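You operate a simulated robot arm through the tools that you are given. There is no shell and no other tool.

You are at the controls of a simulated two-armed robot. One attempt, no reset.

TASK
Take the wooden brush and leave it on the floor behind the filter door. Put the steel bowl on the card sheet on the top of the red table. Take the red masking cap from the top of the blue table and leave it on the top of the red table. Put the 30 pin from the top of the blue table on the low shelf of the parts rack and the 40 pin on the top of the yellow table. Put the 3 t lifting eye from the top of the blue table on top of the beacon lamp and the 2 t lifting eye on the top of the yellow table. Take the teal brush and put it on the top of the low stand. The order is free. Set down upright: pin, teal brush.

Only the result counts: the job must be done as asked and must still hold three seconds after the hand-in. Knocking over, shifting, dropping, spilling or breaking anything else fails it. A push-on lid holds only when it is set on centred and level and pressed home; a screw cap is set on level and turned clockwise until tight. Flat cloth is picked up by pressing the open fingertips on it (5 to 10 N) and closing them slowly along it; thin cloth reads only 2 to 8 mm in the jaws.

THE ROBOT
Two 7-joint arms with two-finger parallel grippers on one trunk, on a base that moves. Base frame: it is fixed to the floor where the robot stands at the start and does not move with it; the origin is under the middle of the robot, x ahead of it, y to its left, z up. Units: m, degrees, N and s.
The left shoulder is at the start at [0.11, 0.169, 1.379], the right one opposite. With the tool pointing down near the work surface each hand reaches from about 0.36 to 0.7 m from the robot's upright axis, wherever it stands, measured 20 degrees to its own side. Places, roughly: beacon lamp (7x7x11 cm) [2.1, -0.6, 0.9]; card sheet (23x18x1 cm) [0.3, -3.3, 0.9]; floor behind the filter door (40x20 cm) [-1.6, 1.54, 0.64]; lifting eye [2, -0.75, 1]; low shelf of the parts rack (46x22 cm) [0.38, 1.06, 0.22]; masking cap [2, -0.75, 1]; pin [2, -1, 1]; steel bowl (13x13x5 cm) [0.7, -0.2, 0.7]; teal brush (2x2x13 cm) [-4.3, -1.2, 0.9]; top of the low stand [-0.7, -1.9, 0.6]; top of the red table [0.8, -3.2, 0.9]; top of the yellow table [2.1, 0.5, 0.9]; wooden brush (3x2x17 cm) [0.6, -0.1, 0.8]. Payload 1.57 kg a hand.
The TCP of each hand is the grasp point between the finger pads, 0.03 m short of the fingertips. In the tool frame z runs along the fingers and y along their closing line. The gripper opens to 0.08 m. The fingers are 0.017 m wide and 0.012 m thick; the gripper's body (0.04 by 0.082 m) begins 0.08 m behind the TCP.
Orientation is told as [roll, pitch, yaw] about the base's x, y, z axes, in that order, counted from this pose: with the fingers straight down and closing along the base's y, the tool's x points along the base's -x, its y along +y and its z along -z.

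THE INTERFACE
- The arms move only by the tool arm_command. It takes "left_commands", "right_commands" or both (then of equal length, played together; a hand with none holds still); each is a list of rows, each an object (a shift or turn left out is 0, a gripper value left out holds the last) with "hand": the finger opening in m, from 0 to 0.08; "slide": the shift along the tool's x, y, z in m, a list of three; "turn": the turn, a rotation vector about the tool's x, y, z in degrees, a list of three. In form: [{"hand": hand, "slide": [dx, dy, dz], "turn": [ax, ay, az]}, ...]. A call has 1 to 20 rows; each row shifts and turns the commanded pose from where the row before left it, along the tool's axes as they then stand. Each row takes 0.2 s and may step no farther than 0.05 m and 8.6 degrees from the row before; otherwise, or with a gripper value out of range, the whole call is refused. A pose out of reach is approached as far as the arm can. The call stops where the force on the tool passes 40 N (or 10 N more than at its start, if that is more) or the arm is blocked; 0.2 s more then pass. Each finger travels about 0.072 m/s and halts on what it meets, pressing with about 33 N; the grip force reading is that of the motor and also rises with nothing between the fingers. The clock runs only during rows and for 0.2 s after the last one: add rows that do not move to give the fingers time. It gives the time, the measured TCP pose, the force on the tool (base axes), the opening and the grip force at its end, in the units of the frame above (readings bear some noise), with the torque about the TCP (base axes, N m) and any sound that the robot's microphone picked up.
- Cameras (640 x 400 px; columns grow to the right, rows downward): "scene" is now at [0.1487, 0.0244, 1.5566]; the picture's right is [0.33, -0.94, 0.00], its down [-0.76, -0.27, -0.59] and it looks along [0.56, 0.20, -0.80] (base axes); focal length 285 px, centre (320, 200). "left" rides on the left gripper at [0.072, 0.007, -0.122] in its tool frame; the picture's right is [-0.09, 1.00, 0.00], its down [-0.84, -0.08, -0.54] and it looks along [-0.54, -0.05, 0.84] (tool axes); focal length 238 px, centre (320, 200). "right" rides on the right gripper at [0.072, -0.007, -0.122] in its tool frame; the picture's right is [0.09, 1.00, 0.00], its down [-0.84, 0.08, -0.54] and it looks along [-0.54, 0.05, 0.84] (tool axes); focal length 238 px, centre (320, 200). There is no depth. A picture from a camera that has moved, and an enlarged one, comes with that camera's place and axes in the base frame and with its lens.
- grab_frame(camera): a new picture of that camera. The clock stands still meanwhile.
- move_column(by): slides the trunk up (or, below 0, down) by that many m; the arms and the scene camera ride with it, the base frame stays. It gives what a move gives, with no picture.
- base_move(legs): drives the robot by 1 to 6 legs, each [ahead, left, turn to the left] in m, m and degrees, along the robot's own axes; the way and the turn of a leg run together, so that a leg with both is an arc; at most 1.5 m and 180 degrees a leg. The arms and the cameras ride along, it lands a little off, and it stops where it bumps. It gives what a move gives.
- pan_tilt(pan, tilt): turns the head with the scene camera to pan (to the left, within 86 degrees either way) and tilt (down, from -29 to 69), counted from straight ahead of the robot. It gives what a move gives.
- enlarge(camera, box): a new picture of the part [left, top, right, bottom] of that camera's present view, enlarged. The clock stands still meanwhile.
- finish_job(): hands the job in; it is judged then, once.

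Places have to be worked out from the pictures, the camera data and where the tool is seen. Open the grippers and draw the arms clear of the work before you hand the job in, unless the task says otherwise.

The tools are called after "Request:" by a JSON object that holds its "api" and its "payload". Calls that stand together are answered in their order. arm_command: Moves the arms, as the interface text tells. Its arguments: {"type":"object","properties":{"left_commands":{"type":"array","items":{"type":"object","properties":{"hand":{"type":"number"},"slide":{"type":"array","items":{"type":"number"}},"turn":{"type":"array","items":{"type":"number"}}}}},"right_commands":{"type":"array","items":{"type":"object","properties":{"hand":{"type":"number"},"slide":{"type":"array","items":{"type":"number"}},"turn":{"type":"array","items":{"type":"number"}}}}}},"required":[]} The other tools are called the same way: move_column (by) moves the trunk up or down; base_move (legs) drives the base; pan_tilt (pan, tilt) turns the head that bears the scene camera; grab_frame (camera) takes a picture; enlarge (camera, box) takes an enlarged picture of a part of a camera's view; finish_job () hands the job in.

At the start:

```text
clock: 0.0
left_ee_pos: [0.495, 0.5113, 0.9071]
left_ee_rot: [0.0, 0.0, 0.0]
left_force: [0.7, 0.1, -0.1]
left_moment: [0.01, -0.01, 0.02]
left_opening: 0.0801
left_grip_force: 0.0
right_ee_pos: [0.7099, -0.0352, 0.9945]
right_ee_rot: [0.0, 0.0, 0.0]
right_force: [0.2, -0.6, 0.0]
right_moment: [0.06, 0.0, 0.01]
right_opening: 0.0802
right_grip_force: 0.1
trunk travel left (down, up): [-0.693, 0.197]
robot x, y, heading: [-0.0011, 0.0006, 0.0]
head pan, tilt (commanded): [19.5, 53.6]
```

scene: 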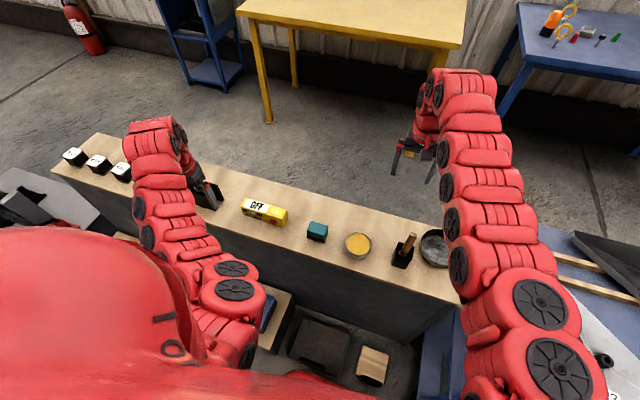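
right: 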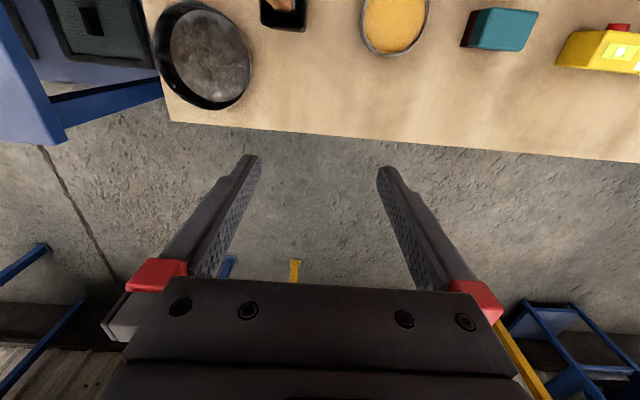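
left: 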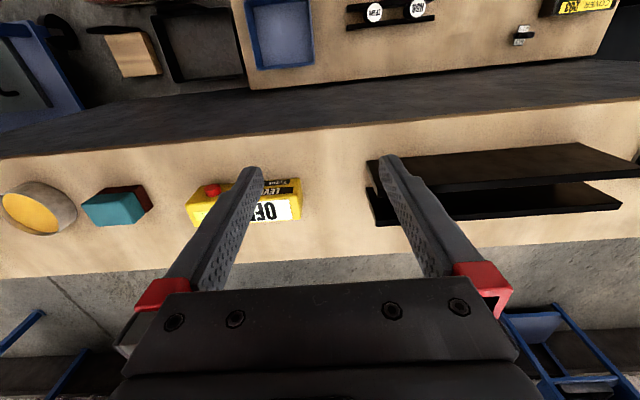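

I'll start by looking around with the head camera to map out the surroundings.

Request:
{"api": "pan_tilt", "payload": {"pan": 0, "tilt": 20}}

Request:
{"api": "grab_frame", "payload": {"camera": "scene"}}

Request:
{"api": "pan_tilt", "payload": {"pan": 80, "tilt": 25}}

Request:
{"api": "grab_frame", "payload": {"camera": "scene"}}

Request:
{"api": "pan_tilt", "payload": {"pan": -80, "tilt": 25}}

Request:
{"api": "grab_frame", "payload": {"camera": "scene"}}

```text
clock: 1.0
left_ee_pos: [0.4951, 0.5101, 0.9052]
left_ee_rot: [0.1, 0.1, 0.0]
left_force: [0.4, 0.5, 0.1]
left_moment: [0.0, 0.02, 0.01]
left_opening: 0.08
left_grip_force: 0.0
right_ee_pos: [0.71, -0.0345, 0.994]
right_ee_rot: [0.0, 0.0, -0.1]
right_force: [0.2, 0.1, 0.6]
right_moment: [0.02, -0.02, 0.02]
right_opening: 0.0799
right_grip_force: 0.2
trunk travel left (down, up): [-0.693, 0.197]
robot x, y, heading: [0.0011, -0.0013, -0.2]
head pan, tilt (commanded): [0.0, 20.0]
```

```text
taken
camera scene: at [0.1726, 0.0, 1.6068], right [0.0, -1.0, 0.0], down [-0.34, 0.0, -0.94], along [0.94, 0.0, -0.34], focal length 285 px, centre (320, 200)
```

scene: 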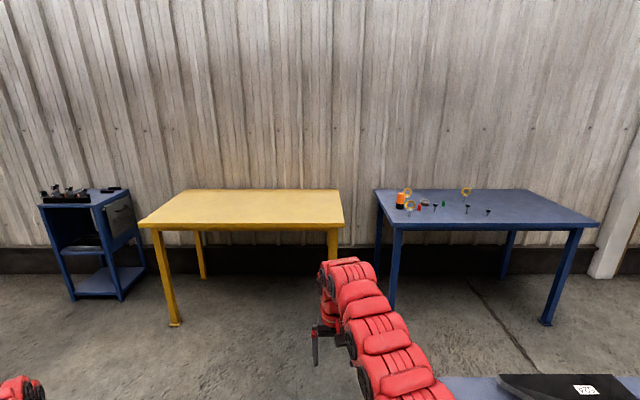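

```text
clock: 2.5
left_ee_pos: [0.4948, 0.5112, 0.9059]
left_ee_rot: [0.0, 0.0, 0.0]
left_force: [-0.1, 0.2, 0.4]
left_moment: [0.03, 0.03, 0.02]
left_opening: 0.0798
left_grip_force: 0.1
right_ee_pos: [0.7116, -0.0346, 0.995]
right_ee_rot: [-0.1, 0.0, -0.1]
right_force: [-0.7, 0.0, 1.1]
right_moment: [0.0, 0.0, 0.04]
right_opening: 0.0799
right_grip_force: 0.1
trunk travel left (down, up): [-0.693, 0.197]
robot x, y, heading: [0.0018, -0.0054, -0.3]
head pan, tilt (commanded): [80.0, 25.0]
```

```text
taken
camera scene: at [0.0955, 0.0906, 1.5988], right [0.98, -0.17, 0.0], down [-0.07, -0.42, -0.91], along [0.16, 0.89, -0.42], focal length 285 px, centre (320, 200)
```

scene: 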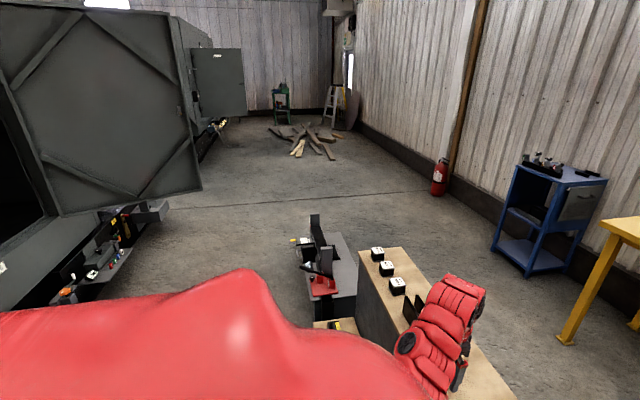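

```text
clock: 5.0
left_ee_pos: [0.495, 0.5108, 0.9062]
left_ee_rot: [0.0, 0.1, 0.0]
left_force: [-0.4, -0.1, -0.4]
left_moment: [0.05, 0.0, 0.0]
left_opening: 0.0801
left_grip_force: 0.1
right_ee_pos: [0.711, -0.0345, 0.9942]
right_ee_rot: [0.1, 0.0, 0.1]
right_force: [0.0, -0.3, -0.2]
right_moment: [-0.01, 0.0, 0.03]
right_opening: 0.0801
right_grip_force: 0.1
trunk travel left (down, up): [-0.693, 0.197]
robot x, y, heading: [-0.0049, -0.001, 0.1]
head pan, tilt (commanded): [-80.0, 25.0]
```

```text
taken
camera scene: at [0.0955, -0.0908, 1.5988], right [-0.98, -0.17, 0.0], down [-0.07, 0.42, -0.91], along [0.16, -0.89, -0.42], focal length 285 px, centre (320, 200)
```

scene: 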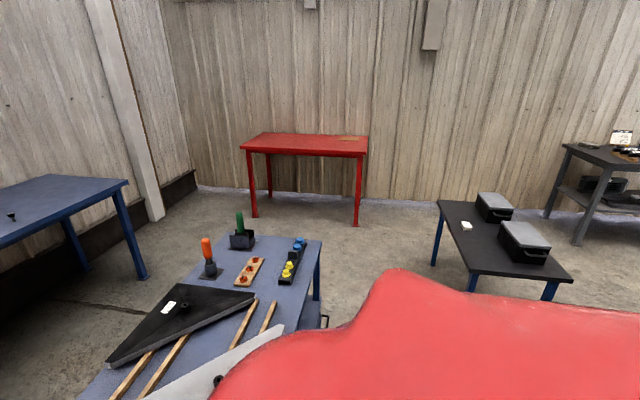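

The overall room layout is visible. Now I look at the near surroundings for clearances, tilted further down.

Request:
{"api": "pan_tilt", "payload": {"pan": 0, "tilt": 55}}

Request:
{"api": "grab_frame", "payload": {"camera": "scene"}}

Request:
{"api": "pan_tilt", "payload": {"pan": -50, "tilt": 55}}

Request:
{"api": "grab_frame", "payload": {"camera": "scene"}}

Request:
{"api": "pan_tilt", "payload": {"pan": -86, "tilt": 55}}

Request:
{"api": "grab_frame", "payload": {"camera": "scene"}}

Request:
{"api": "pan_tilt", "payload": {"pan": 50, "tilt": 55}}

Request:
{"api": "grab_frame", "payload": {"camera": "scene"}}

Request:
{"api": "pan_tilt", "payload": {"pan": 86, "tilt": 55}}

Request:
{"api": "grab_frame", "payload": {"camera": "scene"}}

```text
clock: 6.5
left_ee_pos: [0.494, 0.5116, 0.9062]
left_ee_rot: [0.1, 0.0, -0.1]
left_force: [0.5, 0.4, 0.0]
left_moment: [0.02, -0.04, -0.02]
left_opening: 0.0802
left_grip_force: 0.2
right_ee_pos: [0.7124, -0.0341, 0.9944]
right_ee_rot: [0.0, 0.0, 0.0]
right_force: [0.4, -0.6, -0.1]
right_moment: [0.01, 0.03, -0.01]
right_opening: 0.0798
right_grip_force: 0.1
trunk travel left (down, up): [-0.693, 0.197]
robot x, y, heading: [0.0006, -0.0003, -0.1]
head pan, tilt (commanded): [0.0, 55.0]
```

```text
taken
camera scene: at [0.1515, -0.0002, 1.5548], right [0.0, -1.0, 0.0], down [-0.82, 0.0, -0.57], along [0.57, 0.0, -0.82], focal length 285 px, centre (320, 200)
```

scene: 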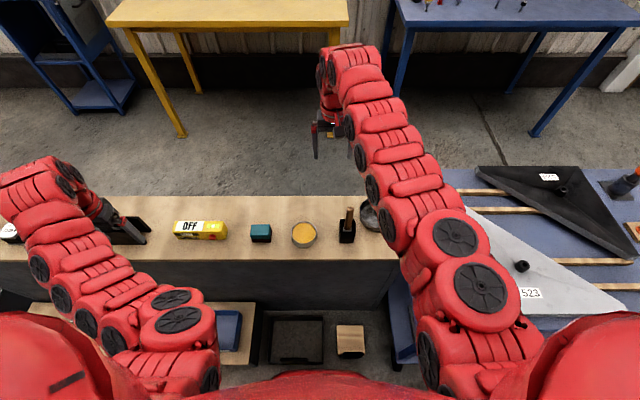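

```text
clock: 7.7
left_ee_pos: [0.4949, 0.5113, 0.9065]
left_ee_rot: [0.0, 0.0, 0.0]
left_force: [0.0, -0.3, 0.5]
left_moment: [-0.02, 0.02, 0.02]
left_opening: 0.0799
left_grip_force: 0.1
right_ee_pos: [0.7113, -0.034, 0.994]
right_ee_rot: [0.0, 0.0, 0.0]
right_force: [0.2, 0.3, 0.2]
right_moment: [0.02, 0.0, -0.01]
right_opening: 0.0797
right_grip_force: 0.0
trunk travel left (down, up): [-0.693, 0.197]
robot x, y, heading: [0.0018, -0.0032, 0.0]
head pan, tilt (commanded): [-50.0, 55.0]
```

```text
taken
camera scene: at [0.1258, -0.0553, 1.5548], right [-0.77, -0.64, 0.0], down [-0.53, 0.63, -0.57], along [0.37, -0.44, -0.82], focal length 285 px, centre (320, 200)
```

scene: 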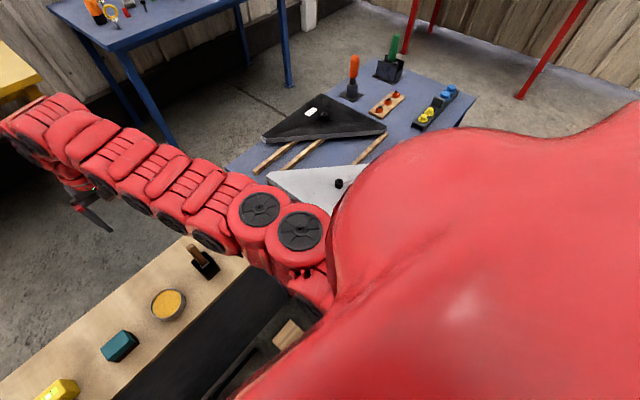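

```text
clock: 8.7
left_ee_pos: [0.495, 0.5121, 0.906]
left_ee_rot: [0.1, -0.1, 0.1]
left_force: [-1.2, 0.1, -0.8]
left_moment: [-0.01, -0.01, -0.02]
left_opening: 0.08
left_grip_force: 0.0
right_ee_pos: [0.7111, -0.0357, 0.9947]
right_ee_rot: [0.0, 0.1, 0.0]
right_force: [-0.7, -0.7, 0.4]
right_moment: [0.0, 0.0, -0.02]
right_opening: 0.08
right_grip_force: 0.0
trunk travel left (down, up): [-0.693, 0.197]
robot x, y, heading: [0.0015, 0.0025, -0.1]
head pan, tilt (commanded): [-85.9, 55.0]
```

```text
taken
camera scene: at [0.0846, -0.072, 1.5548], right [-1.0, -0.07, 0.0], down [-0.06, 0.82, -0.57], along [0.04, -0.57, -0.82], focal length 285 px, centre (320, 200)
```

scene: 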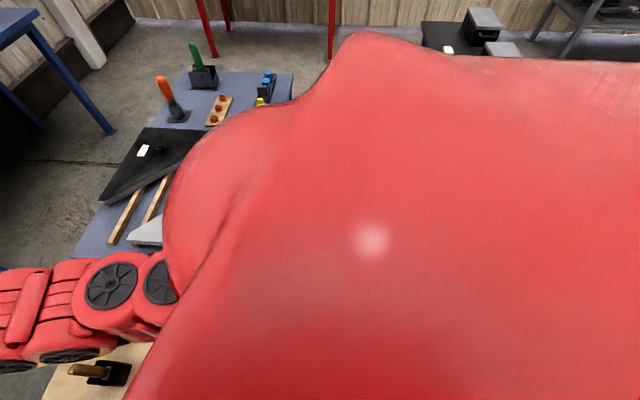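

```text
clock: 10.9
left_ee_pos: [0.4943, 0.512, 0.9068]
left_ee_rot: [0.0, -0.1, 0.0]
left_force: [0.0, 0.7, -0.2]
left_moment: [0.02, -0.04, 0.0]
left_opening: 0.0797
left_grip_force: 0.2
right_ee_pos: [0.7111, -0.0344, 0.995]
right_ee_rot: [0.0, 0.0, 0.0]
right_force: [0.0, -0.8, 0.7]
right_moment: [0.01, -0.03, 0.03]
right_opening: 0.0798
right_grip_force: 0.0
trunk travel left (down, up): [-0.693, 0.197]
robot x, y, heading: [-0.0005, -0.0004, 0.1]
head pan, tilt (commanded): [50.0, 55.0]
```

```text
taken
camera scene: at [0.1258, 0.0551, 1.5548], right [0.77, -0.64, 0.0], down [-0.53, -0.63, -0.57], along [0.37, 0.44, -0.82], focal length 285 px, centre (320, 200)
```

scene: 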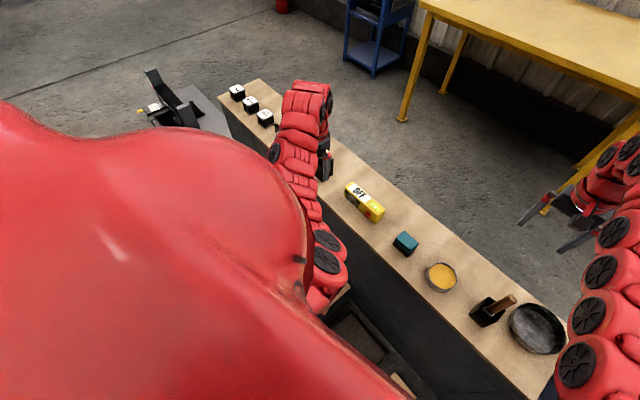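

```text
clock: 11.9
left_ee_pos: [0.4942, 0.5121, 0.9056]
left_ee_rot: [0.0, -0.1, 0.0]
left_force: [-0.1, -0.4, 0.3]
left_moment: [0.03, -0.01, -0.01]
left_opening: 0.0801
left_grip_force: 0.0
right_ee_pos: [0.7111, -0.0345, 0.9943]
right_ee_rot: [0.0, 0.0, 0.0]
right_force: [0.1, -0.4, -0.3]
right_moment: [0.02, 0.0, 0.0]
right_opening: 0.08
right_grip_force: 0.1
trunk travel left (down, up): [-0.693, 0.197]
robot x, y, heading: [0.001, -0.0001, -0.1]
head pan, tilt (commanded): [85.9, 55.0]
```

```text
taken
camera scene: at [0.0846, 0.0718, 1.5548], right [1.0, -0.07, 0.0], down [-0.06, -0.82, -0.57], along [0.04, 0.57, -0.82], focal length 285 px, centre (320, 200)
```

scene: 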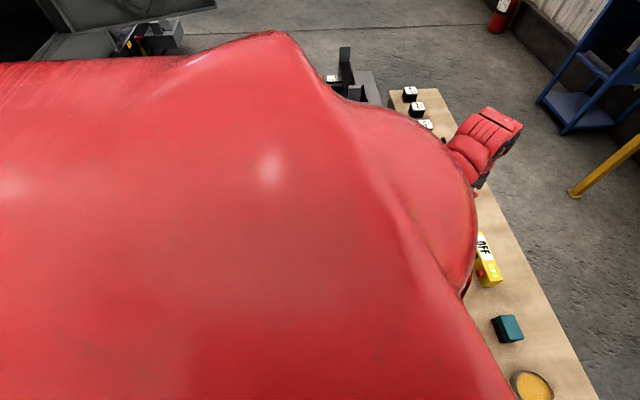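

The bench carries the wooden brush in a black pot (~[0.62,-0.10]) and the dark steel bowl (~[0.68,-0.20]). I zoom in on them from the head.

Request:
{"api": "pan_tilt", "payload": {"pan": -5, "tilt": 60}}

Request:
{"api": "enlarge", "payload": {"camera": "scene", "box": [220, 80, 460, 230]}}

Request:
{"api": "enlarge", "payload": {"camera": "right", "box": [120, 0, 440, 200]}}

```text
clock: 13.6
left_ee_pos: [0.4953, 0.5101, 0.9062]
left_ee_rot: [0.0, -0.1, 0.0]
left_force: [0.8, 0.1, -0.1]
left_moment: [-0.02, 0.0, -0.02]
left_opening: 0.08
left_grip_force: 0.0
right_ee_pos: [0.711, -0.0351, 0.9941]
right_ee_rot: [0.0, 0.0, -0.1]
right_force: [1.0, 0.3, 0.4]
right_moment: [0.0, 0.02, 0.01]
right_opening: 0.0799
right_grip_force: 0.0
trunk travel left (down, up): [-0.693, 0.197]
robot x, y, heading: [0.0028, -0.003, 0.1]
head pan, tilt (commanded): [-5.0, 60.0]
```

```text
2.67 times, centred on (340, 155) of scene
camera zoom: at [0.1458, -0.0058, 1.5487], right [-0.09, -1.0, 0.0], down [-0.86, 0.07, -0.5], along [0.5, -0.04, -0.87], focal length 761 px, centre (267, 320)
```

zoom: 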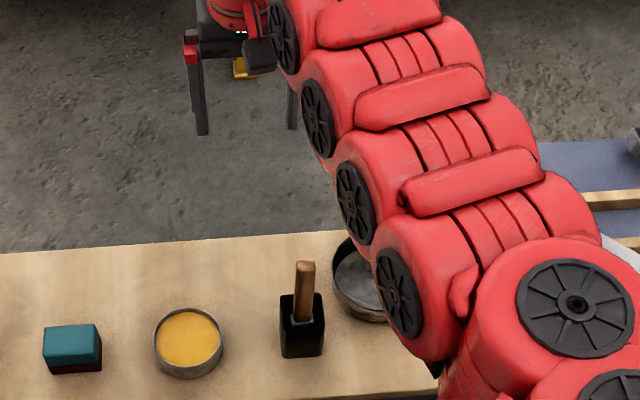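

```text
2.00 times, centred on (280, 100) of right
camera zoom: at [0.6391, -0.0421, 1.1166], right [-0.09, 1.0, 0.0], down [0.84, 0.08, 0.54], along [0.54, 0.05, -0.84], focal length 477 px, centre (400, 400)
```

zoom: 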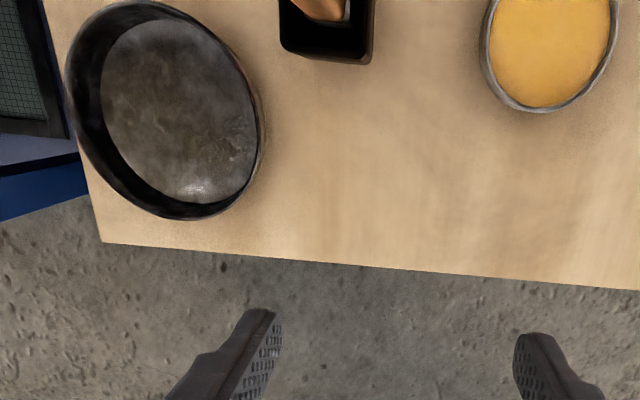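

The bowl sits at about [0.66,-0.19], the table top around z≈0.72. Before grasping anything I raise the trunk and turn in place to survey what lies behind the robot.

Request:
{"api": "move_column", "payload": {"by": 0.19}}

Request:
{"api": "base_move", "payload": {"legs": [[0, 0, 120]]}}

Request:
{"api": "pan_tilt", "payload": {"pan": 0, "tilt": 25}}

Request:
{"api": "grab_frame", "payload": {"camera": "scene"}}

Request:
{"api": "pan_tilt", "payload": {"pan": 60, "tilt": 25}}

Request:
{"api": "grab_frame", "payload": {"camera": "scene"}}

Request:
{"api": "pan_tilt", "payload": {"pan": 0, "tilt": 50}}

Request:
{"api": "grab_frame", "payload": {"camera": "scene"}}

```text
clock: 15.7
left_ee_pos: [0.4953, 0.5114, 1.0963]
left_ee_rot: [0.0, -0.1, 0.1]
left_force: [0.5, 0.8, -0.6]
left_moment: [-0.02, 0.0, -0.01]
left_opening: 0.08
left_grip_force: 0.1
right_ee_pos: [0.7113, -0.0341, 1.1846]
right_ee_rot: [0.0, -0.1, 0.0]
right_force: [0.0, -0.7, 0.2]
right_moment: [0.01, 0.02, -0.04]
right_opening: 0.0801
right_grip_force: 0.1
trunk travel left (down, up): [-0.883, 0.007]
robot x, y, heading: [-0.0022, 0.001, 0.2]
head pan, tilt (commanded): [-5.0, 60.0]
```

```text
clock: 17.4
left_ee_pos: [0.3391, 0.6255, 1.0953]
left_ee_rot: [0.1, -0.1, 15.5]
left_force: [0.5, 1.3, -0.2]
left_moment: [-0.03, -0.02, -0.01]
left_opening: 0.0797
left_grip_force: 0.0
right_ee_pos: [0.6931, 0.1568, 1.1844]
right_ee_rot: [-0.1, -0.1, 15.5]
right_force: [0.7, 0.0, 0.5]
right_moment: [-0.01, -0.01, -0.01]
right_opening: 0.0799
right_grip_force: 0.0
trunk travel left (down, up): [-0.883, 0.007]
robot x, y, heading: [0.0008, 0.0005, 15.7]
head pan, tilt (commanded): [-5.0, 60.0]
stopped in leg 1: the robot was blocked; the commanded pose is now the measured one
```

```text
clock: 18.4
left_ee_pos: [0.34, 0.6251, 1.0957]
left_ee_rot: [0.0, 0.0, 15.5]
left_force: [-0.1, -0.3, 0.5]
left_moment: [-0.01, 0.01, 0.02]
left_opening: 0.0802
left_grip_force: 0.1
right_ee_pos: [0.6947, 0.156, 1.1841]
right_ee_rot: [-0.1, 0.0, 15.5]
right_force: [0.1, 0.2, -0.6]
right_moment: [0.02, 0.01, -0.02]
right_opening: 0.0803
right_grip_force: 0.0
trunk travel left (down, up): [-0.883, 0.007]
robot x, y, heading: [-0.0022, 0.0014, 15.3]
head pan, tilt (commanded): [0.0, 25.0]
```

```text
taken
camera scene: at [0.1657, 0.0454, 1.7887], right [0.27, -0.96, 0.0], down [-0.41, -0.11, -0.91], along [0.87, 0.24, -0.42], focal length 285 px, centre (320, 200)
```

scene: 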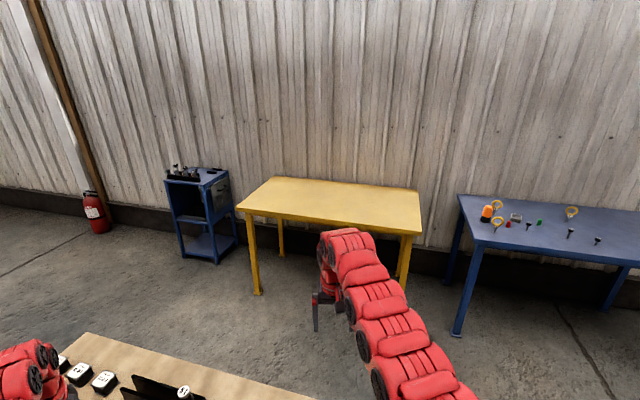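

```text
clock: 19.7
left_ee_pos: [0.3386, 0.6254, 1.0964]
left_ee_rot: [0.0, -0.2, 15.6]
left_force: [-0.8, 0.5, 0.4]
left_moment: [0.02, 0.0, -0.01]
left_opening: 0.08
left_grip_force: 0.1
right_ee_pos: [0.6938, 0.1566, 1.1843]
right_ee_rot: [0.0, -0.1, 15.5]
right_force: [0.9, -0.5, -0.2]
right_moment: [-0.04, -0.02, -0.01]
right_opening: 0.0798
right_grip_force: 0.0
trunk travel left (down, up): [-0.883, 0.007]
robot x, y, heading: [-0.0032, -0.0005, 15.7]
head pan, tilt (commanded): [60.0, 25.0]
```

```text
taken
camera scene: at [0.0996, 0.1106, 1.7888], right [0.97, -0.25, 0.0], down [-0.11, -0.41, -0.91], along [0.23, 0.88, -0.42], focal length 285 px, centre (320, 200)
```

scene: 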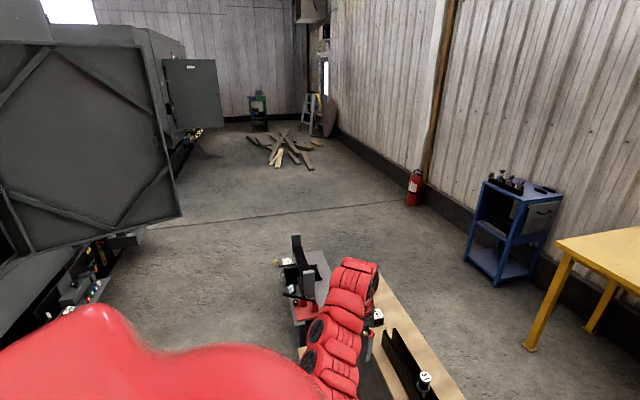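

```text
clock: 21.0
left_ee_pos: [0.3395, 0.626, 1.0965]
left_ee_rot: [0.0, -0.1, 15.5]
left_force: [-0.4, -0.4, 0.2]
left_moment: [-0.02, -0.02, -0.01]
left_opening: 0.0799
left_grip_force: 0.1
right_ee_pos: [0.6948, 0.1574, 1.1845]
right_ee_rot: [0.0, -0.1, 15.5]
right_force: [1.0, 0.1, -0.1]
right_moment: [-0.01, -0.01, 0.02]
right_opening: 0.0801
right_grip_force: 0.1
trunk travel left (down, up): [-0.883, 0.007]
robot x, y, heading: [0.0011, -0.001, 15.5]
head pan, tilt (commanded): [0.0, 50.0]
```

```text
taken
camera scene: at [0.1507, 0.0421, 1.7513], right [0.27, -0.96, 0.0], down [-0.74, -0.21, -0.64], along [0.62, 0.17, -0.77], focal length 285 px, centre (320, 200)
```

scene: 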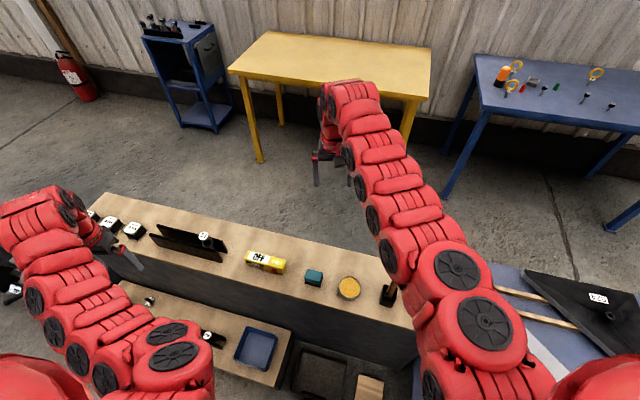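

The base got blocked after 15° (probably its front corner against the low bench platform), so I turn back. First I use this heading to look left-behind with the head.

Request:
{"api": "pan_tilt", "payload": {"pan": 86, "tilt": 30}}

Request:
{"api": "grab_frame", "payload": {"camera": "scene"}}

Request:
{"api": "base_move", "payload": {"legs": [[0, 0, -25]]}}

Request:
{"api": "pan_tilt", "payload": {"pan": -86, "tilt": 30}}

Request:
{"api": "grab_frame", "payload": {"camera": "scene"}}

```text
clock: 22.6
left_ee_pos: [0.3394, 0.6272, 1.0952]
left_ee_rot: [0.0, -0.1, 15.5]
left_force: [0.5, 0.8, -0.1]
left_moment: [0.01, 0.01, 0.0]
left_opening: 0.0801
left_grip_force: 0.0
right_ee_pos: [0.6959, 0.1571, 1.184]
right_ee_rot: [0.0, 0.0, 15.5]
right_force: [0.1, 0.4, -0.1]
right_moment: [0.0, 0.0, -0.01]
right_opening: 0.08
right_grip_force: 0.1
trunk travel left (down, up): [-0.883, 0.007]
robot x, y, heading: [0.0018, 0.0052, 15.7]
head pan, tilt (commanded): [85.9, 30.0]
```

```text
taken
camera scene: at [0.0586, 0.11, 1.7808], right [0.98, 0.2, 0.0], down [0.1, -0.49, -0.87], along [-0.17, 0.85, -0.5], focal length 285 px, centre (320, 200)
```

scene: 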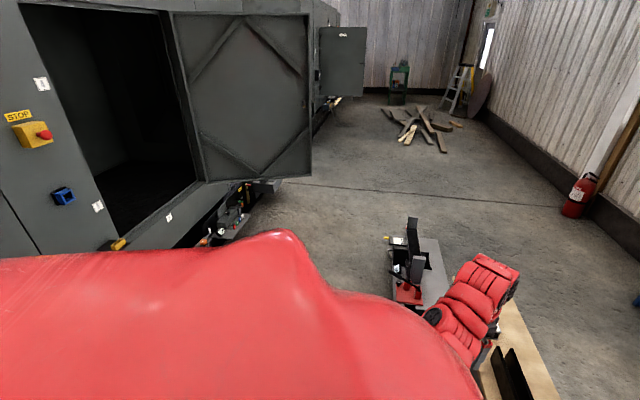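

```text
clock: 24.3
left_ee_pos: [0.5617, 0.4373, 1.0967]
left_ee_rot: [0.1, -0.1, -8.1]
left_force: [-0.1, -1.1, -0.1]
left_moment: [0.01, -0.02, 0.03]
left_opening: 0.0797
left_grip_force: 0.1
right_ee_pos: [0.6998, -0.1353, 1.1843]
right_ee_rot: [0.0, -0.2, -8.2]
right_force: [0.4, 0.1, 0.1]
right_moment: [0.01, 0.01, 0.03]
right_opening: 0.0799
right_grip_force: 0.1
trunk travel left (down, up): [-0.883, 0.007]
robot x, y, heading: [-0.0003, -0.0028, -8.0]
head pan, tilt (commanded): [85.9, 30.0]
stopped in leg 1: the robot was blocked; the commanded pose is now the measured one
```

```text
clock: 26.9
left_ee_pos: [0.5615, 0.4367, 1.0962]
left_ee_rot: [0.0, 0.0, -8.1]
left_force: [-0.4, 0.4, 0.6]
left_moment: [0.0, 0.03, 0.01]
left_opening: 0.0801
left_grip_force: 0.2
right_ee_pos: [0.698, -0.1349, 1.1833]
right_ee_rot: [0.0, 0.0, -8.1]
right_force: [-0.6, 0.9, -0.5]
right_moment: [0.03, -0.05, -0.01]
right_opening: 0.0798
right_grip_force: 0.0
trunk travel left (down, up): [-0.883, 0.007]
robot x, y, heading: [-0.0019, 0.0001, -8.0]
head pan, tilt (commanded): [-85.9, 30.0]
```

```text
taken
camera scene: at [0.0724, -0.1015, 1.7809], right [-1.0, 0.07, 0.0], down [0.03, 0.5, -0.87], along [-0.06, -0.86, -0.5], focal length 285 px, centre (320, 200)
```

scene: 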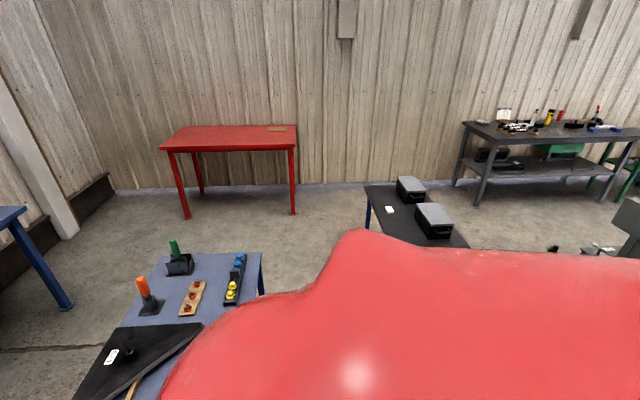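

The base is wedged at headings between -8° and +15.7°. The filter compartment is visible: its face looks toward +x around x≈-1.5, with the door already open. I return to heading 0 and swing the left hand's camera round to inspect the floor directly behind before reversing.

Request:
{"api": "base_move", "payload": {"legs": [[0, 0, 8]]}}

Request:
{"api": "arm_command", "payload": {"left_commands": [{"slide": [0.05, 0, 0], "turn": [0, 0, -8.5]}, {"slide": [0, 0, 0], "turn": [0, 0, -8.5]}, {"slide": [0, 0, 0], "turn": [0, 0, -8.5]}, {"slide": [0, 0, 0], "turn": [0, 0, -8.5]}, {"slide": [0, 0, 0], "turn": [0, 0, -8.5]}, {"slide": [0, 0, 0], "turn": [0, 0, -8.5]}, {"slide": [0, 0, 0], "turn": [0, 0, -8.5]}, {"slide": [0, 0, 0], "turn": [0, 0, -8.5]}, {"slide": [0, 0, 0], "turn": [0, 0, -8.5]}, {"slide": [0, 0, 0], "turn": [0, 0, -8.5]}, {"slide": [0, 0, 0], "turn": [0, 0, -8.5]}, {"slide": [0, 0, 0], "turn": [0, 0, -8.5]}, {"slide": [0, 0, 0], "turn": [0, 0, -8.5]}, {"slide": [0, 0, 0], "turn": [0, 0, -8.5]}]}}

Request:
{"api": "grab_frame", "payload": {"camera": "left"}}

```text
clock: 27.9
left_ee_pos: [0.4954, 0.5094, 1.0958]
left_ee_rot: [0.1, 0.0, -0.1]
left_force: [-0.5, 0.8, 0.6]
left_moment: [-0.03, -0.01, 0.03]
left_opening: 0.08
left_grip_force: 0.0
right_ee_pos: [0.7114, -0.0375, 1.1833]
right_ee_rot: [0.0, 0.1, -0.1]
right_force: [-0.1, -0.6, 0.3]
right_moment: [-0.01, 0.0, -0.02]
right_opening: 0.08
right_grip_force: 0.1
trunk travel left (down, up): [-0.883, 0.007]
robot x, y, heading: [0.0001, -0.0042, 0.0]
head pan, tilt (commanded): [-85.9, 30.0]
```

```text
clock: 30.9
left_ee_pos: [0.4503, 0.5134, 1.0812]
left_ee_rot: [0.0, 0.0, 118.9]
left_force: [-0.1, 0.4, -1.0]
left_moment: [0.0, -0.01, 0.01]
left_opening: 0.0799
left_grip_force: 0.0
left hand out of reach, approached as far as the arm can: row 1
right_ee_pos: [0.7109, -0.0368, 1.1836]
right_ee_rot: [0.0, 0.0, -0.2]
right_force: [-0.3, 0.2, 0.3]
right_moment: [0.01, -0.01, -0.01]
right_opening: 0.0801
right_grip_force: 0.1
trunk travel left (down, up): [-0.883, 0.007]
robot x, y, heading: [0.0019, -0.0007, -0.4]
head pan, tilt (commanded): [-85.9, 30.0]
```

```text
taken
camera left: at [0.4787, 0.4482, 1.2025], right [-0.92, -0.4, 0.0], down [-0.34, 0.77, 0.54], along [-0.22, 0.5, -0.84], focal length 238 px, centre (320, 200)
```

left: 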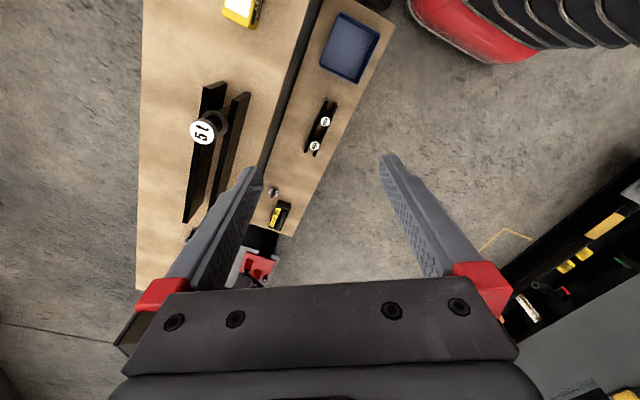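

The left side floor is clear; there's a machine on the left-behind side. I turn the hand farther to see directly behind the robot.

Request:
{"api": "arm_command", "payload": {"left_commands": [{"slide": [0, 0, -0.02], "turn": [0, 0, -8.5]}, {"turn": [0, 0, -8.5]}, {"turn": [0, 0, -8.5]}, {"turn": [0, 0, -8.5]}, {"turn": [0, 0, -8.5]}, {"turn": [0, 0, -8.5]}, {"turn": [0, 0, -8.5]}]}}

Request:
{"api": "grab_frame", "payload": {"camera": "left"}}

```text
clock: 32.5
left_ee_pos: [0.455, 0.519, 1.0857]
left_ee_rot: [0.0, 0.0, 178.4]
left_force: [0.4, 0.1, -0.6]
left_moment: [0.03, 0.03, 0.0]
left_opening: 0.0799
left_grip_force: 0.0
left hand out of reach, approached as far as the arm can: row 1
right_ee_pos: [0.7114, -0.0374, 1.1842]
right_ee_rot: [0.0, 0.0, -0.3]
right_force: [-0.1, -0.6, 0.5]
right_moment: [0.0, -0.03, -0.03]
right_opening: 0.0802
right_grip_force: 0.0
trunk travel left (down, up): [-0.883, 0.007]
robot x, y, heading: [-0.0032, 0.0009, -0.2]
head pan, tilt (commanded): [-85.9, 30.0]
```

```text
taken
camera left: at [0.5256, 0.5111, 1.207], right [-0.12, -0.99, 0.0], down [-0.83, 0.1, 0.54], along [-0.54, 0.06, -0.84], focal length 238 px, centre (320, 200)
```

left: 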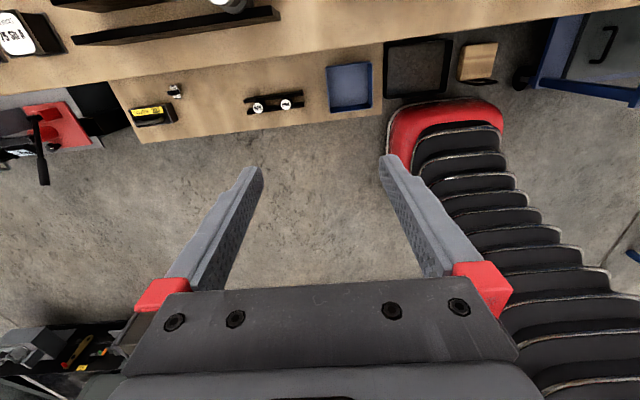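

Floor near the base's left is clear. I tilt the hand up to see farther behind.

Request:
{"api": "arm_command", "payload": {"left_commands": [{"turn": [0, -8, 0]}, {"turn": [0, -8, 0]}, {"turn": [0, -8, 0]}, {"turn": [0, -8, 0]}, {"turn": [0, -8, 0]}]}}

Request:
{"api": "grab_frame", "payload": {"camera": "left"}}

```text
clock: 33.7
left_ee_pos: [0.4583, 0.472, 1.0763]
left_ee_rot: [-0.3, -40.1, 178.3]
left_force: [-0.7, -0.1, 0.9]
left_moment: [0.0, 0.0, -0.04]
left_opening: 0.08
left_grip_force: 0.1
left hand out of reach, approached as far as the arm can: row 1, 5
right_ee_pos: [0.7118, -0.0393, 1.1826]
right_ee_rot: [0.1, 0.1, -0.2]
right_force: [0.3, 0.1, -0.3]
right_moment: [0.03, 0.04, 0.03]
right_opening: 0.0799
right_grip_force: 0.0
trunk travel left (down, up): [-0.883, 0.007]
robot x, y, heading: [-0.0015, -0.0012, -0.2]
head pan, tilt (commanded): [-85.9, 30.0]
```

```text
taken
camera left: at [0.5919, 0.4596, 1.1231], right [-0.1, -0.99, 0.06], down [-0.29, 0.08, 0.95], along [-0.95, 0.08, -0.29], focal length 238 px, centre (320, 200)
```

left: 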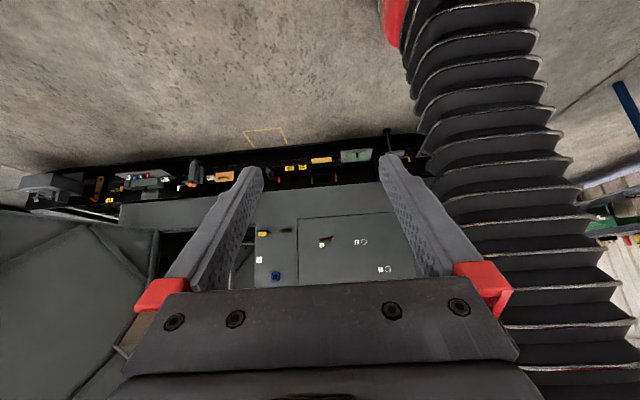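

The floor behind is clear back to the machine (its face near x≈-1.5). Now I restore the left hand's orientation, and move the right hand off to the right to clear the space over the brush.

Request:
{"api": "arm_command", "payload": {"left_commands": [{"turn": [0, 8, 0]}, {"turn": [0, 8, 0]}, {"turn": [0, 8, 0]}, {"turn": [0, 8, 0]}, {"turn": [0, 8, 0]}, {"turn": [0, 0, 8.5]}, {"turn": [0, 0, 8.5]}, {"turn": [0, 0, 8.5]}, {"turn": [0, 0, 8.5]}, {"turn": [0, 0, 8.5]}, {"turn": [0, 0, 8.5]}, {"turn": [0, 0, 8.5]}, {"turn": [0, 0, 8.5]}, {"turn": [0, 0, 8.5]}, {"turn": [0, 0, 8.5]}, {"turn": [0, 0, 8.5]}, {"turn": [0, 0, 8.5]}, {"turn": [0, 0, 8.5]}, {"turn": [0, 0, 8.5]}, {"turn": [0, 0, 8.5]}], "right_commands": [{"slide": [0.02, -0.04, 0]}, {"slide": [0.02, -0.04, 0]}, {"slide": [0.02, -0.04, 0]}, {"slide": [0.02, -0.04, 0]}, {"slide": [0.02, -0.04, 0]}, {"slide": [0.02, -0.04, 0]}, {"slide": [0.02, -0.04, 0]}, {"slide": [0.02, -0.04, 0]}, {"slide": [0.02, -0.04, 0]}, {}, {}, {}, {}, {}, {}, {}, {}, {}, {}, {}]}}

Request:
{"api": "arm_command", "payload": {"left_commands": [{"turn": [0, 0, 8.5]}, {"turn": [0, 0, 8.5]}, {"turn": [0, 0, 8.5]}, {"turn": [0, 0, 8.5]}, {"turn": [0, 0, 8.5]}, {"turn": [0, 0, 8.4]}]}}

```text
clock: 37.9
left_ee_pos: [0.4606, 0.4704, 1.0747]
left_ee_rot: [15.9, 12.0, 52.4]
left_force: [0.0, 0.9, 0.4]
left_moment: [0.02, 0.03, 0.02]
left_opening: 0.0801
left_grip_force: 0.0
left hand out of reach, approached as far as the arm can: row 3, 4, 5
right_ee_pos: [0.6422, -0.1847, 1.1849]
right_ee_rot: [0.0, 0.0, -0.3]
right_force: [0.3, -0.5, 0.2]
right_moment: [-0.03, -0.02, 0.02]
right_opening: 0.0798
right_grip_force: 0.1
right hand out of reach, approached as far as the arm can: row 4, 5, 6, 7, 8, 9
trunk travel left (down, up): [-0.883, 0.007]
robot x, y, heading: [-0.0005, 0.0012, 0.3]
head pan, tilt (commanded): [-85.9, 30.0]
```

```text
clock: 39.3
left_ee_pos: [0.4591, 0.4732, 1.0748]
left_ee_rot: [0.6, 20.0, -0.1]
left_force: [0.5, 0.0, 0.2]
left_moment: [-0.01, -0.01, -0.02]
left_opening: 0.08
left_grip_force: 0.1
right_ee_pos: [0.6432, -0.1843, 1.1856]
right_ee_rot: [0.1, 0.0, -0.2]
right_force: [0.1, 0.2, 0.7]
right_moment: [-0.01, -0.04, 0.02]
right_opening: 0.0799
right_grip_force: 0.1
trunk travel left (down, up): [-0.883, 0.007]
robot x, y, heading: [0.0035, -0.0003, -0.2]
head pan, tilt (commanded): [-85.9, 30.0]
```

The right hand can't fold in further with the trunk this high. I level the left hand and lower the trunk back to the starting height.

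Request:
{"api": "arm_command", "payload": {"left_commands": [{"turn": [0, -8, 0]}, {"turn": [0, -8, 0]}, {"turn": [-0.6, -4, 0]}, {}]}}

Request:
{"api": "move_column", "payload": {"by": -0.19}}

Request:
{"api": "arm_command", "payload": {"right_commands": [{"slide": [0.02, -0.04, 0]}, {"slide": [0.02, -0.04, 0]}, {"slide": [0.02, -0.04, 0]}, {"slide": [0, -0.04, 0]}, {"slide": [0, -0.04, 0]}, {}]}}

```text
clock: 40.3
left_ee_pos: [0.4784, 0.474, 1.0567]
left_ee_rot: [2.2, 3.0, 1.3]
left_force: [0.3, -0.3, -0.3]
left_moment: [0.0, 0.02, -0.01]
left_opening: 0.0799
left_grip_force: 0.1
left hand out of reach, approached as far as the arm can: row 1, 2
right_ee_pos: [0.6438, -0.1859, 1.1847]
right_ee_rot: [0.0, 0.1, -0.2]
right_force: [0.2, -0.1, 0.3]
right_moment: [0.0, -0.01, 0.02]
right_opening: 0.0801
right_grip_force: 0.0
trunk travel left (down, up): [-0.883, 0.007]
robot x, y, heading: [-0.0011, 0.0018, -0.2]
head pan, tilt (commanded): [-85.9, 30.0]
```

```text
clock: 42.4
left_ee_pos: [0.478, 0.475, 0.8674]
left_ee_rot: [2.2, 3.0, 1.3]
left_force: [0.2, -0.7, 0.1]
left_moment: [-0.01, -0.01, 0.0]
left_opening: 0.0799
left_grip_force: 0.2
right_ee_pos: [0.6424, -0.1852, 0.9952]
right_ee_rot: [0.0, 0.0, -0.2]
right_force: [0.3, -0.2, -0.5]
right_moment: [-0.04, 0.03, 0.03]
right_opening: 0.0801
right_grip_force: 0.1
trunk travel left (down, up): [-0.693, 0.197]
robot x, y, heading: [-0.0024, -0.0061, -0.2]
head pan, tilt (commanded): [-85.9, 30.0]
```

```text
clock: 43.8
left_ee_pos: [0.4778, 0.4744, 0.8675]
left_ee_rot: [2.3, 3.1, 1.3]
left_force: [-0.6, -0.2, -0.5]
left_moment: [-0.01, 0.01, -0.02]
left_opening: 0.0801
left_grip_force: 0.1
right_ee_pos: [0.6414, -0.2622, 0.9955]
right_ee_rot: [0.0, -0.1, -0.1]
right_force: [0.0, 0.5, 1.0]
right_moment: [0.01, -0.02, -0.02]
right_opening: 0.0802
right_grip_force: 0.1
right hand out of reach, approached as far as the arm can: row 1, 2, 3
trunk travel left (down, up): [-0.693, 0.197]
robot x, y, heading: [-0.0029, 0.0002, -0.2]
head pan, tilt (commanded): [-85.9, 30.0]
```

I shift the right hand further right and bring the left hand in, levelled and opened, toward a view above the brush.

Request:
{"api": "arm_command", "payload": {"right_commands": [{"slide": [0, -0.04, 0]}, {"slide": [0, -0.04, 0]}, {"slide": [0, -0.04, 0]}, {"slide": [0, -0.04, 0]}]}}

Request:
{"api": "arm_command", "payload": {"left_commands": [{"slide": [0, 0, -0.03], "turn": [-2.2, -3.0, 1.3]}, {"slide": [0, 0, -0.05]}, {"slide": [0, 0, -0.05]}, {"slide": [0, -0.04, 0]}, {"slide": [0, -0.04, 0]}, {"slide": [0, -0.04, 0]}, {"slide": [0, -0.04, 0]}, {"slide": [0, -0.04, 0]}, {"slide": [0, -0.04, 0]}, {}]}}

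Request:
{"api": "pan_tilt", "payload": {"pan": -5, "tilt": 60}}

Request:
{"api": "grab_frame", "payload": {"camera": "scene"}}

Request:
{"api": "grab_frame", "payload": {"camera": "left"}}

```text
clock: 44.8
left_ee_pos: [0.4778, 0.4728, 0.8687]
left_ee_rot: [2.3, 3.1, 1.3]
left_force: [0.3, 0.2, -0.3]
left_moment: [0.04, -0.01, 0.01]
left_opening: 0.08
left_grip_force: 0.1
right_ee_pos: [0.6379, -0.4265, 0.9951]
right_ee_rot: [0.1, 0.1, -0.1]
right_force: [0.5, 0.4, 0.4]
right_moment: [0.0, -0.03, -0.03]
right_opening: 0.0799
right_grip_force: 0.2
trunk travel left (down, up): [-0.693, 0.197]
robot x, y, heading: [0.0005, -0.0005, 0.1]
head pan, tilt (commanded): [-85.9, 30.0]
```

```text
clock: 47.0
left_ee_pos: [0.5026, 0.2522, 0.8663]
left_ee_rot: [4.2, -0.2, -0.2]
left_force: [-0.4, 0.1, 1.0]
left_moment: [0.0, -0.04, -0.03]
left_opening: 0.0799
left_grip_force: 0.1
left hand out of reach, approached as far as the arm can: row 2, 3, 4, 5, 7
right_ee_pos: [0.6389, -0.4262, 0.9964]
right_ee_rot: [0.0, 0.0, -0.1]
right_force: [-0.2, 0.0, 1.0]
right_moment: [0.02, 0.0, -0.02]
right_opening: 0.08
right_grip_force: 0.1
trunk travel left (down, up): [-0.693, 0.197]
robot x, y, heading: [0.0008, 0.0017, -0.1]
head pan, tilt (commanded): [-85.9, 30.0]
```

```text
clock: 48.5
left_ee_pos: [0.5022, 0.2515, 0.8672]
left_ee_rot: [4.2, -0.2, -0.1]
left_force: [-0.4, 0.7, 0.2]
left_moment: [0.01, 0.01, 0.03]
left_opening: 0.0801
left_grip_force: 0.0
right_ee_pos: [0.6396, -0.4257, 0.9959]
right_ee_rot: [-0.1, 0.0, -0.2]
right_force: [-0.1, -0.6, -0.2]
right_moment: [0.0, -0.01, 0.0]
right_opening: 0.08
right_grip_force: 0.0
trunk travel left (down, up): [-0.693, 0.197]
robot x, y, heading: [0.0049, -0.0008, -0.1]
head pan, tilt (commanded): [-5.0, 60.0]
```

```text
taken
camera scene: at [0.1459, -0.0066, 1.5488], right [-0.09, -1.0, 0.0], down [-0.86, 0.08, -0.5], along [0.5, -0.04, -0.87], focal length 285 px, centre (320, 200)
```

scene: 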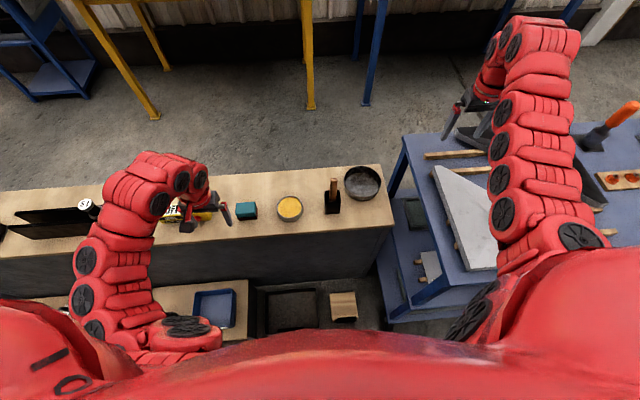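

```text
taken
camera left: at [0.4297, 0.25, 0.9887], right [0.09, 0.99, 0.07], down [0.83, -0.12, 0.54], along [0.54, 0.01, -0.84], focal length 238 px, centre (320, 200)
```

left: 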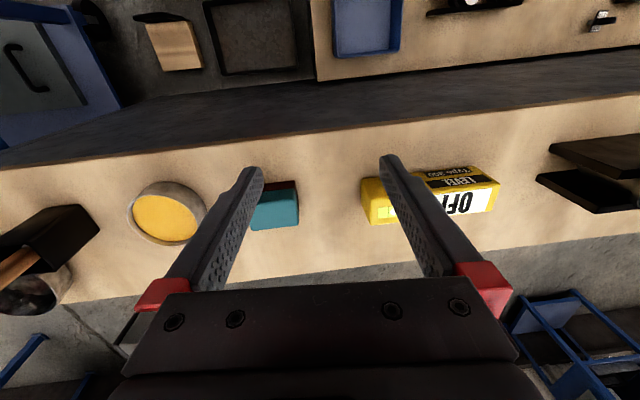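

Clear view: bowl at right end of bench, brush handle sticking out of the black pot. I move the left hand forward, level it, raise it, then go over toward the brush.

Request:
{"api": "arm_command", "payload": {"left_commands": [{"slide": [-0.04, 0, 0], "turn": [4.2, 0, 0]}, {"slide": [-0.04, 0, -0.02]}, {"slide": [-0.04, 0, -0.04]}, {"slide": [0, 0, -0.04]}, {"slide": [0, 0, -0.03]}, {"slide": [0, -0.04, 0]}, {"slide": [0, -0.04, 0]}, {"slide": [0, -0.04, 0]}, {"slide": [0, -0.04, 0]}, {}]}}

Request:
{"api": "grab_frame", "payload": {"camera": "left"}}

Request:
{"api": "enlarge", "payload": {"camera": "scene", "box": [260, 140, 420, 240]}}

```text
refused: row 3 steps farther than a row can; nothing moved
```

```text
taken
camera left: at [0.4297, 0.25, 0.9887], right [0.09, 0.99, 0.07], down [0.83, -0.12, 0.54], along [0.54, 0.01, -0.84], focal length 238 px, centre (320, 200)
```

left: 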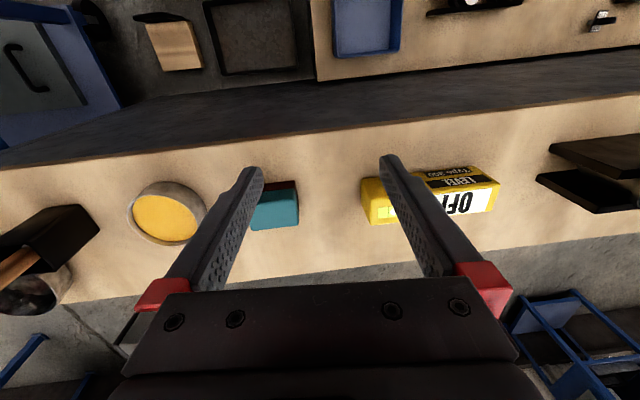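

```text
4.00 times, centred on (340, 190) of scene
camera zoom: at [0.1459, -0.0066, 1.5488], right [-0.09, -1.0, 0.0], down [-0.86, 0.08, -0.5], along [0.5, -0.04, -0.87], focal length 1142 px, centre (240, 240)
```

zoom: 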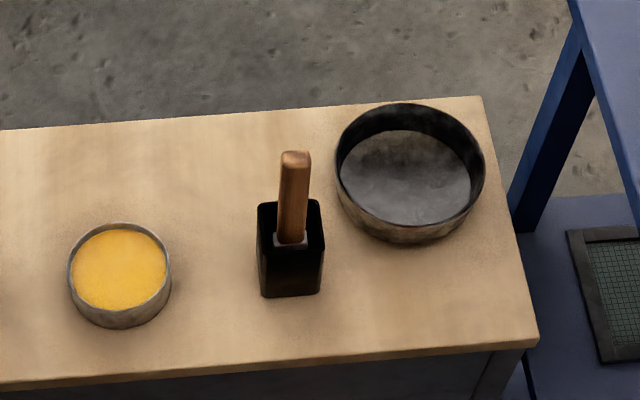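

The step was too large; I re-issue with smaller steps.

Request:
{"api": "arm_command", "payload": {"left_commands": [{"slide": [-0.04, 0, 0], "turn": [4.2, 0, 0]}, {"slide": [-0.04, 0, -0.02]}, {"slide": [-0.03, 0, -0.035]}, {"slide": [0, 0, -0.04]}, {"slide": [0, 0, -0.03]}, {"slide": [0, -0.04, 0]}, {"slide": [0, -0.04, 0]}, {"slide": [0, -0.04, 0]}, {"slide": [0, -0.04, 0]}, {}]}}

Request:
{"api": "grab_frame", "payload": {"camera": "left"}}

```text
clock: 50.8
left_ee_pos: [0.6443, 0.0757, 0.9735]
left_ee_rot: [0.2, 0.1, -0.1]
left_force: [0.2, 0.7, 0.5]
left_moment: [0.01, -0.02, 0.02]
left_opening: 0.0799
left_grip_force: 0.0
left hand out of reach, approached as far as the arm can: row 3, 4, 6
right_ee_pos: [0.6384, -0.4256, 0.9975]
right_ee_rot: [0.0, 0.0, -0.3]
right_force: [0.8, -0.7, 0.1]
right_moment: [0.02, 0.01, -0.01]
right_opening: 0.0802
right_grip_force: 0.0
trunk travel left (down, up): [-0.693, 0.197]
robot x, y, heading: [0.001, 0.0015, -0.1]
head pan, tilt (commanded): [-5.0, 60.0]
```

```text
taken
camera left: at [0.5726, 0.0829, 1.0969], right [0.09, 1.0, 0.0], down [0.84, -0.08, 0.54], along [0.54, -0.05, -0.84], focal length 238 px, centre (320, 200)
```

left: 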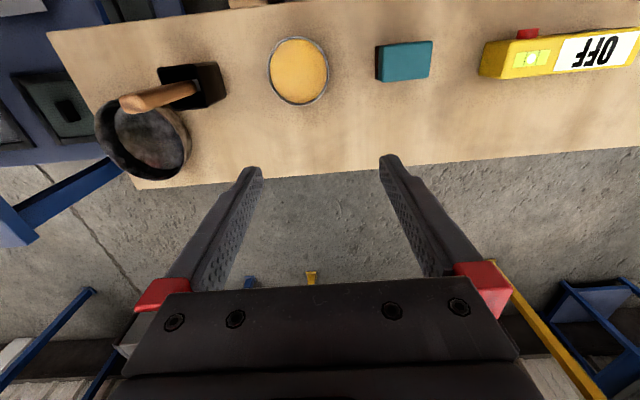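

Triangulating: handle top ≈ [0.598,-0.083,0.877], bench top ≈ 0.70. I bring the left hand above it and then descend to TCP z≈0.84.

Request:
{"api": "arm_command", "payload": {"left_commands": [{"slide": [0.011, -0.04, 0]}, {"slide": [0.011, -0.04, 0]}, {"slide": [0.011, -0.04, 0]}, {"slide": [0.011, -0.039, 0]}, {}]}}

Request:
{"api": "grab_frame", "payload": {"camera": "left"}}

Request:
{"api": "enlarge", "payload": {"camera": "scene", "box": [260, 140, 420, 240]}}

```text
clock: 52.0
left_ee_pos: [0.6024, -0.0811, 0.9729]
left_ee_rot: [0.3, 0.2, -0.1]
left_force: [1.1, -0.7, 0.3]
left_moment: [-0.03, 0.01, 0.01]
left_opening: 0.08
left_grip_force: 0.0
right_ee_pos: [0.6383, -0.4259, 0.9962]
right_ee_rot: [0.0, 0.0, -0.2]
right_force: [0.0, 0.5, -0.1]
right_moment: [-0.05, -0.04, 0.0]
right_opening: 0.0797
right_grip_force: 0.0
trunk travel left (down, up): [-0.693, 0.197]
robot x, y, heading: [-0.0018, -0.0011, -0.1]
head pan, tilt (commanded): [-5.0, 60.0]
```

```text
taken
camera left: at [0.5306, -0.0753, 1.095], right [0.09, 1.0, 0.0], down [0.84, -0.08, 0.54], along [0.54, -0.05, -0.84], focal length 238 px, centre (320, 200)
```

left: 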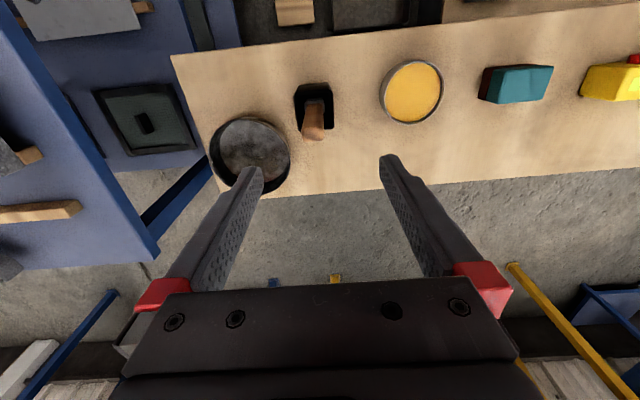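

```text
4.00 times, centred on (340, 190) of scene
camera zoom: at [0.1462, -0.0058, 1.5487], right [-0.09, -1.0, 0.0], down [-0.86, 0.08, -0.5], along [0.5, -0.04, -0.87], focal length 1142 px, centre (240, 240)
```

zoom: 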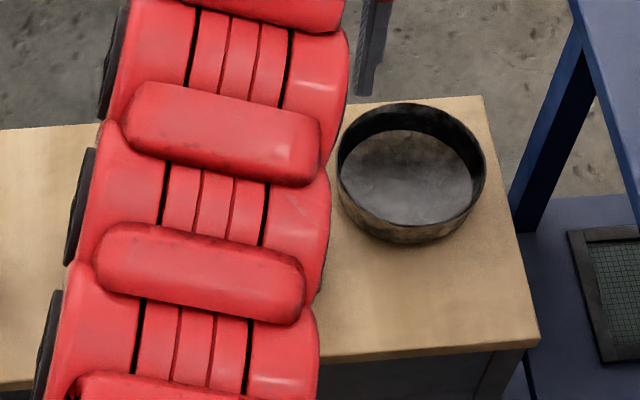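

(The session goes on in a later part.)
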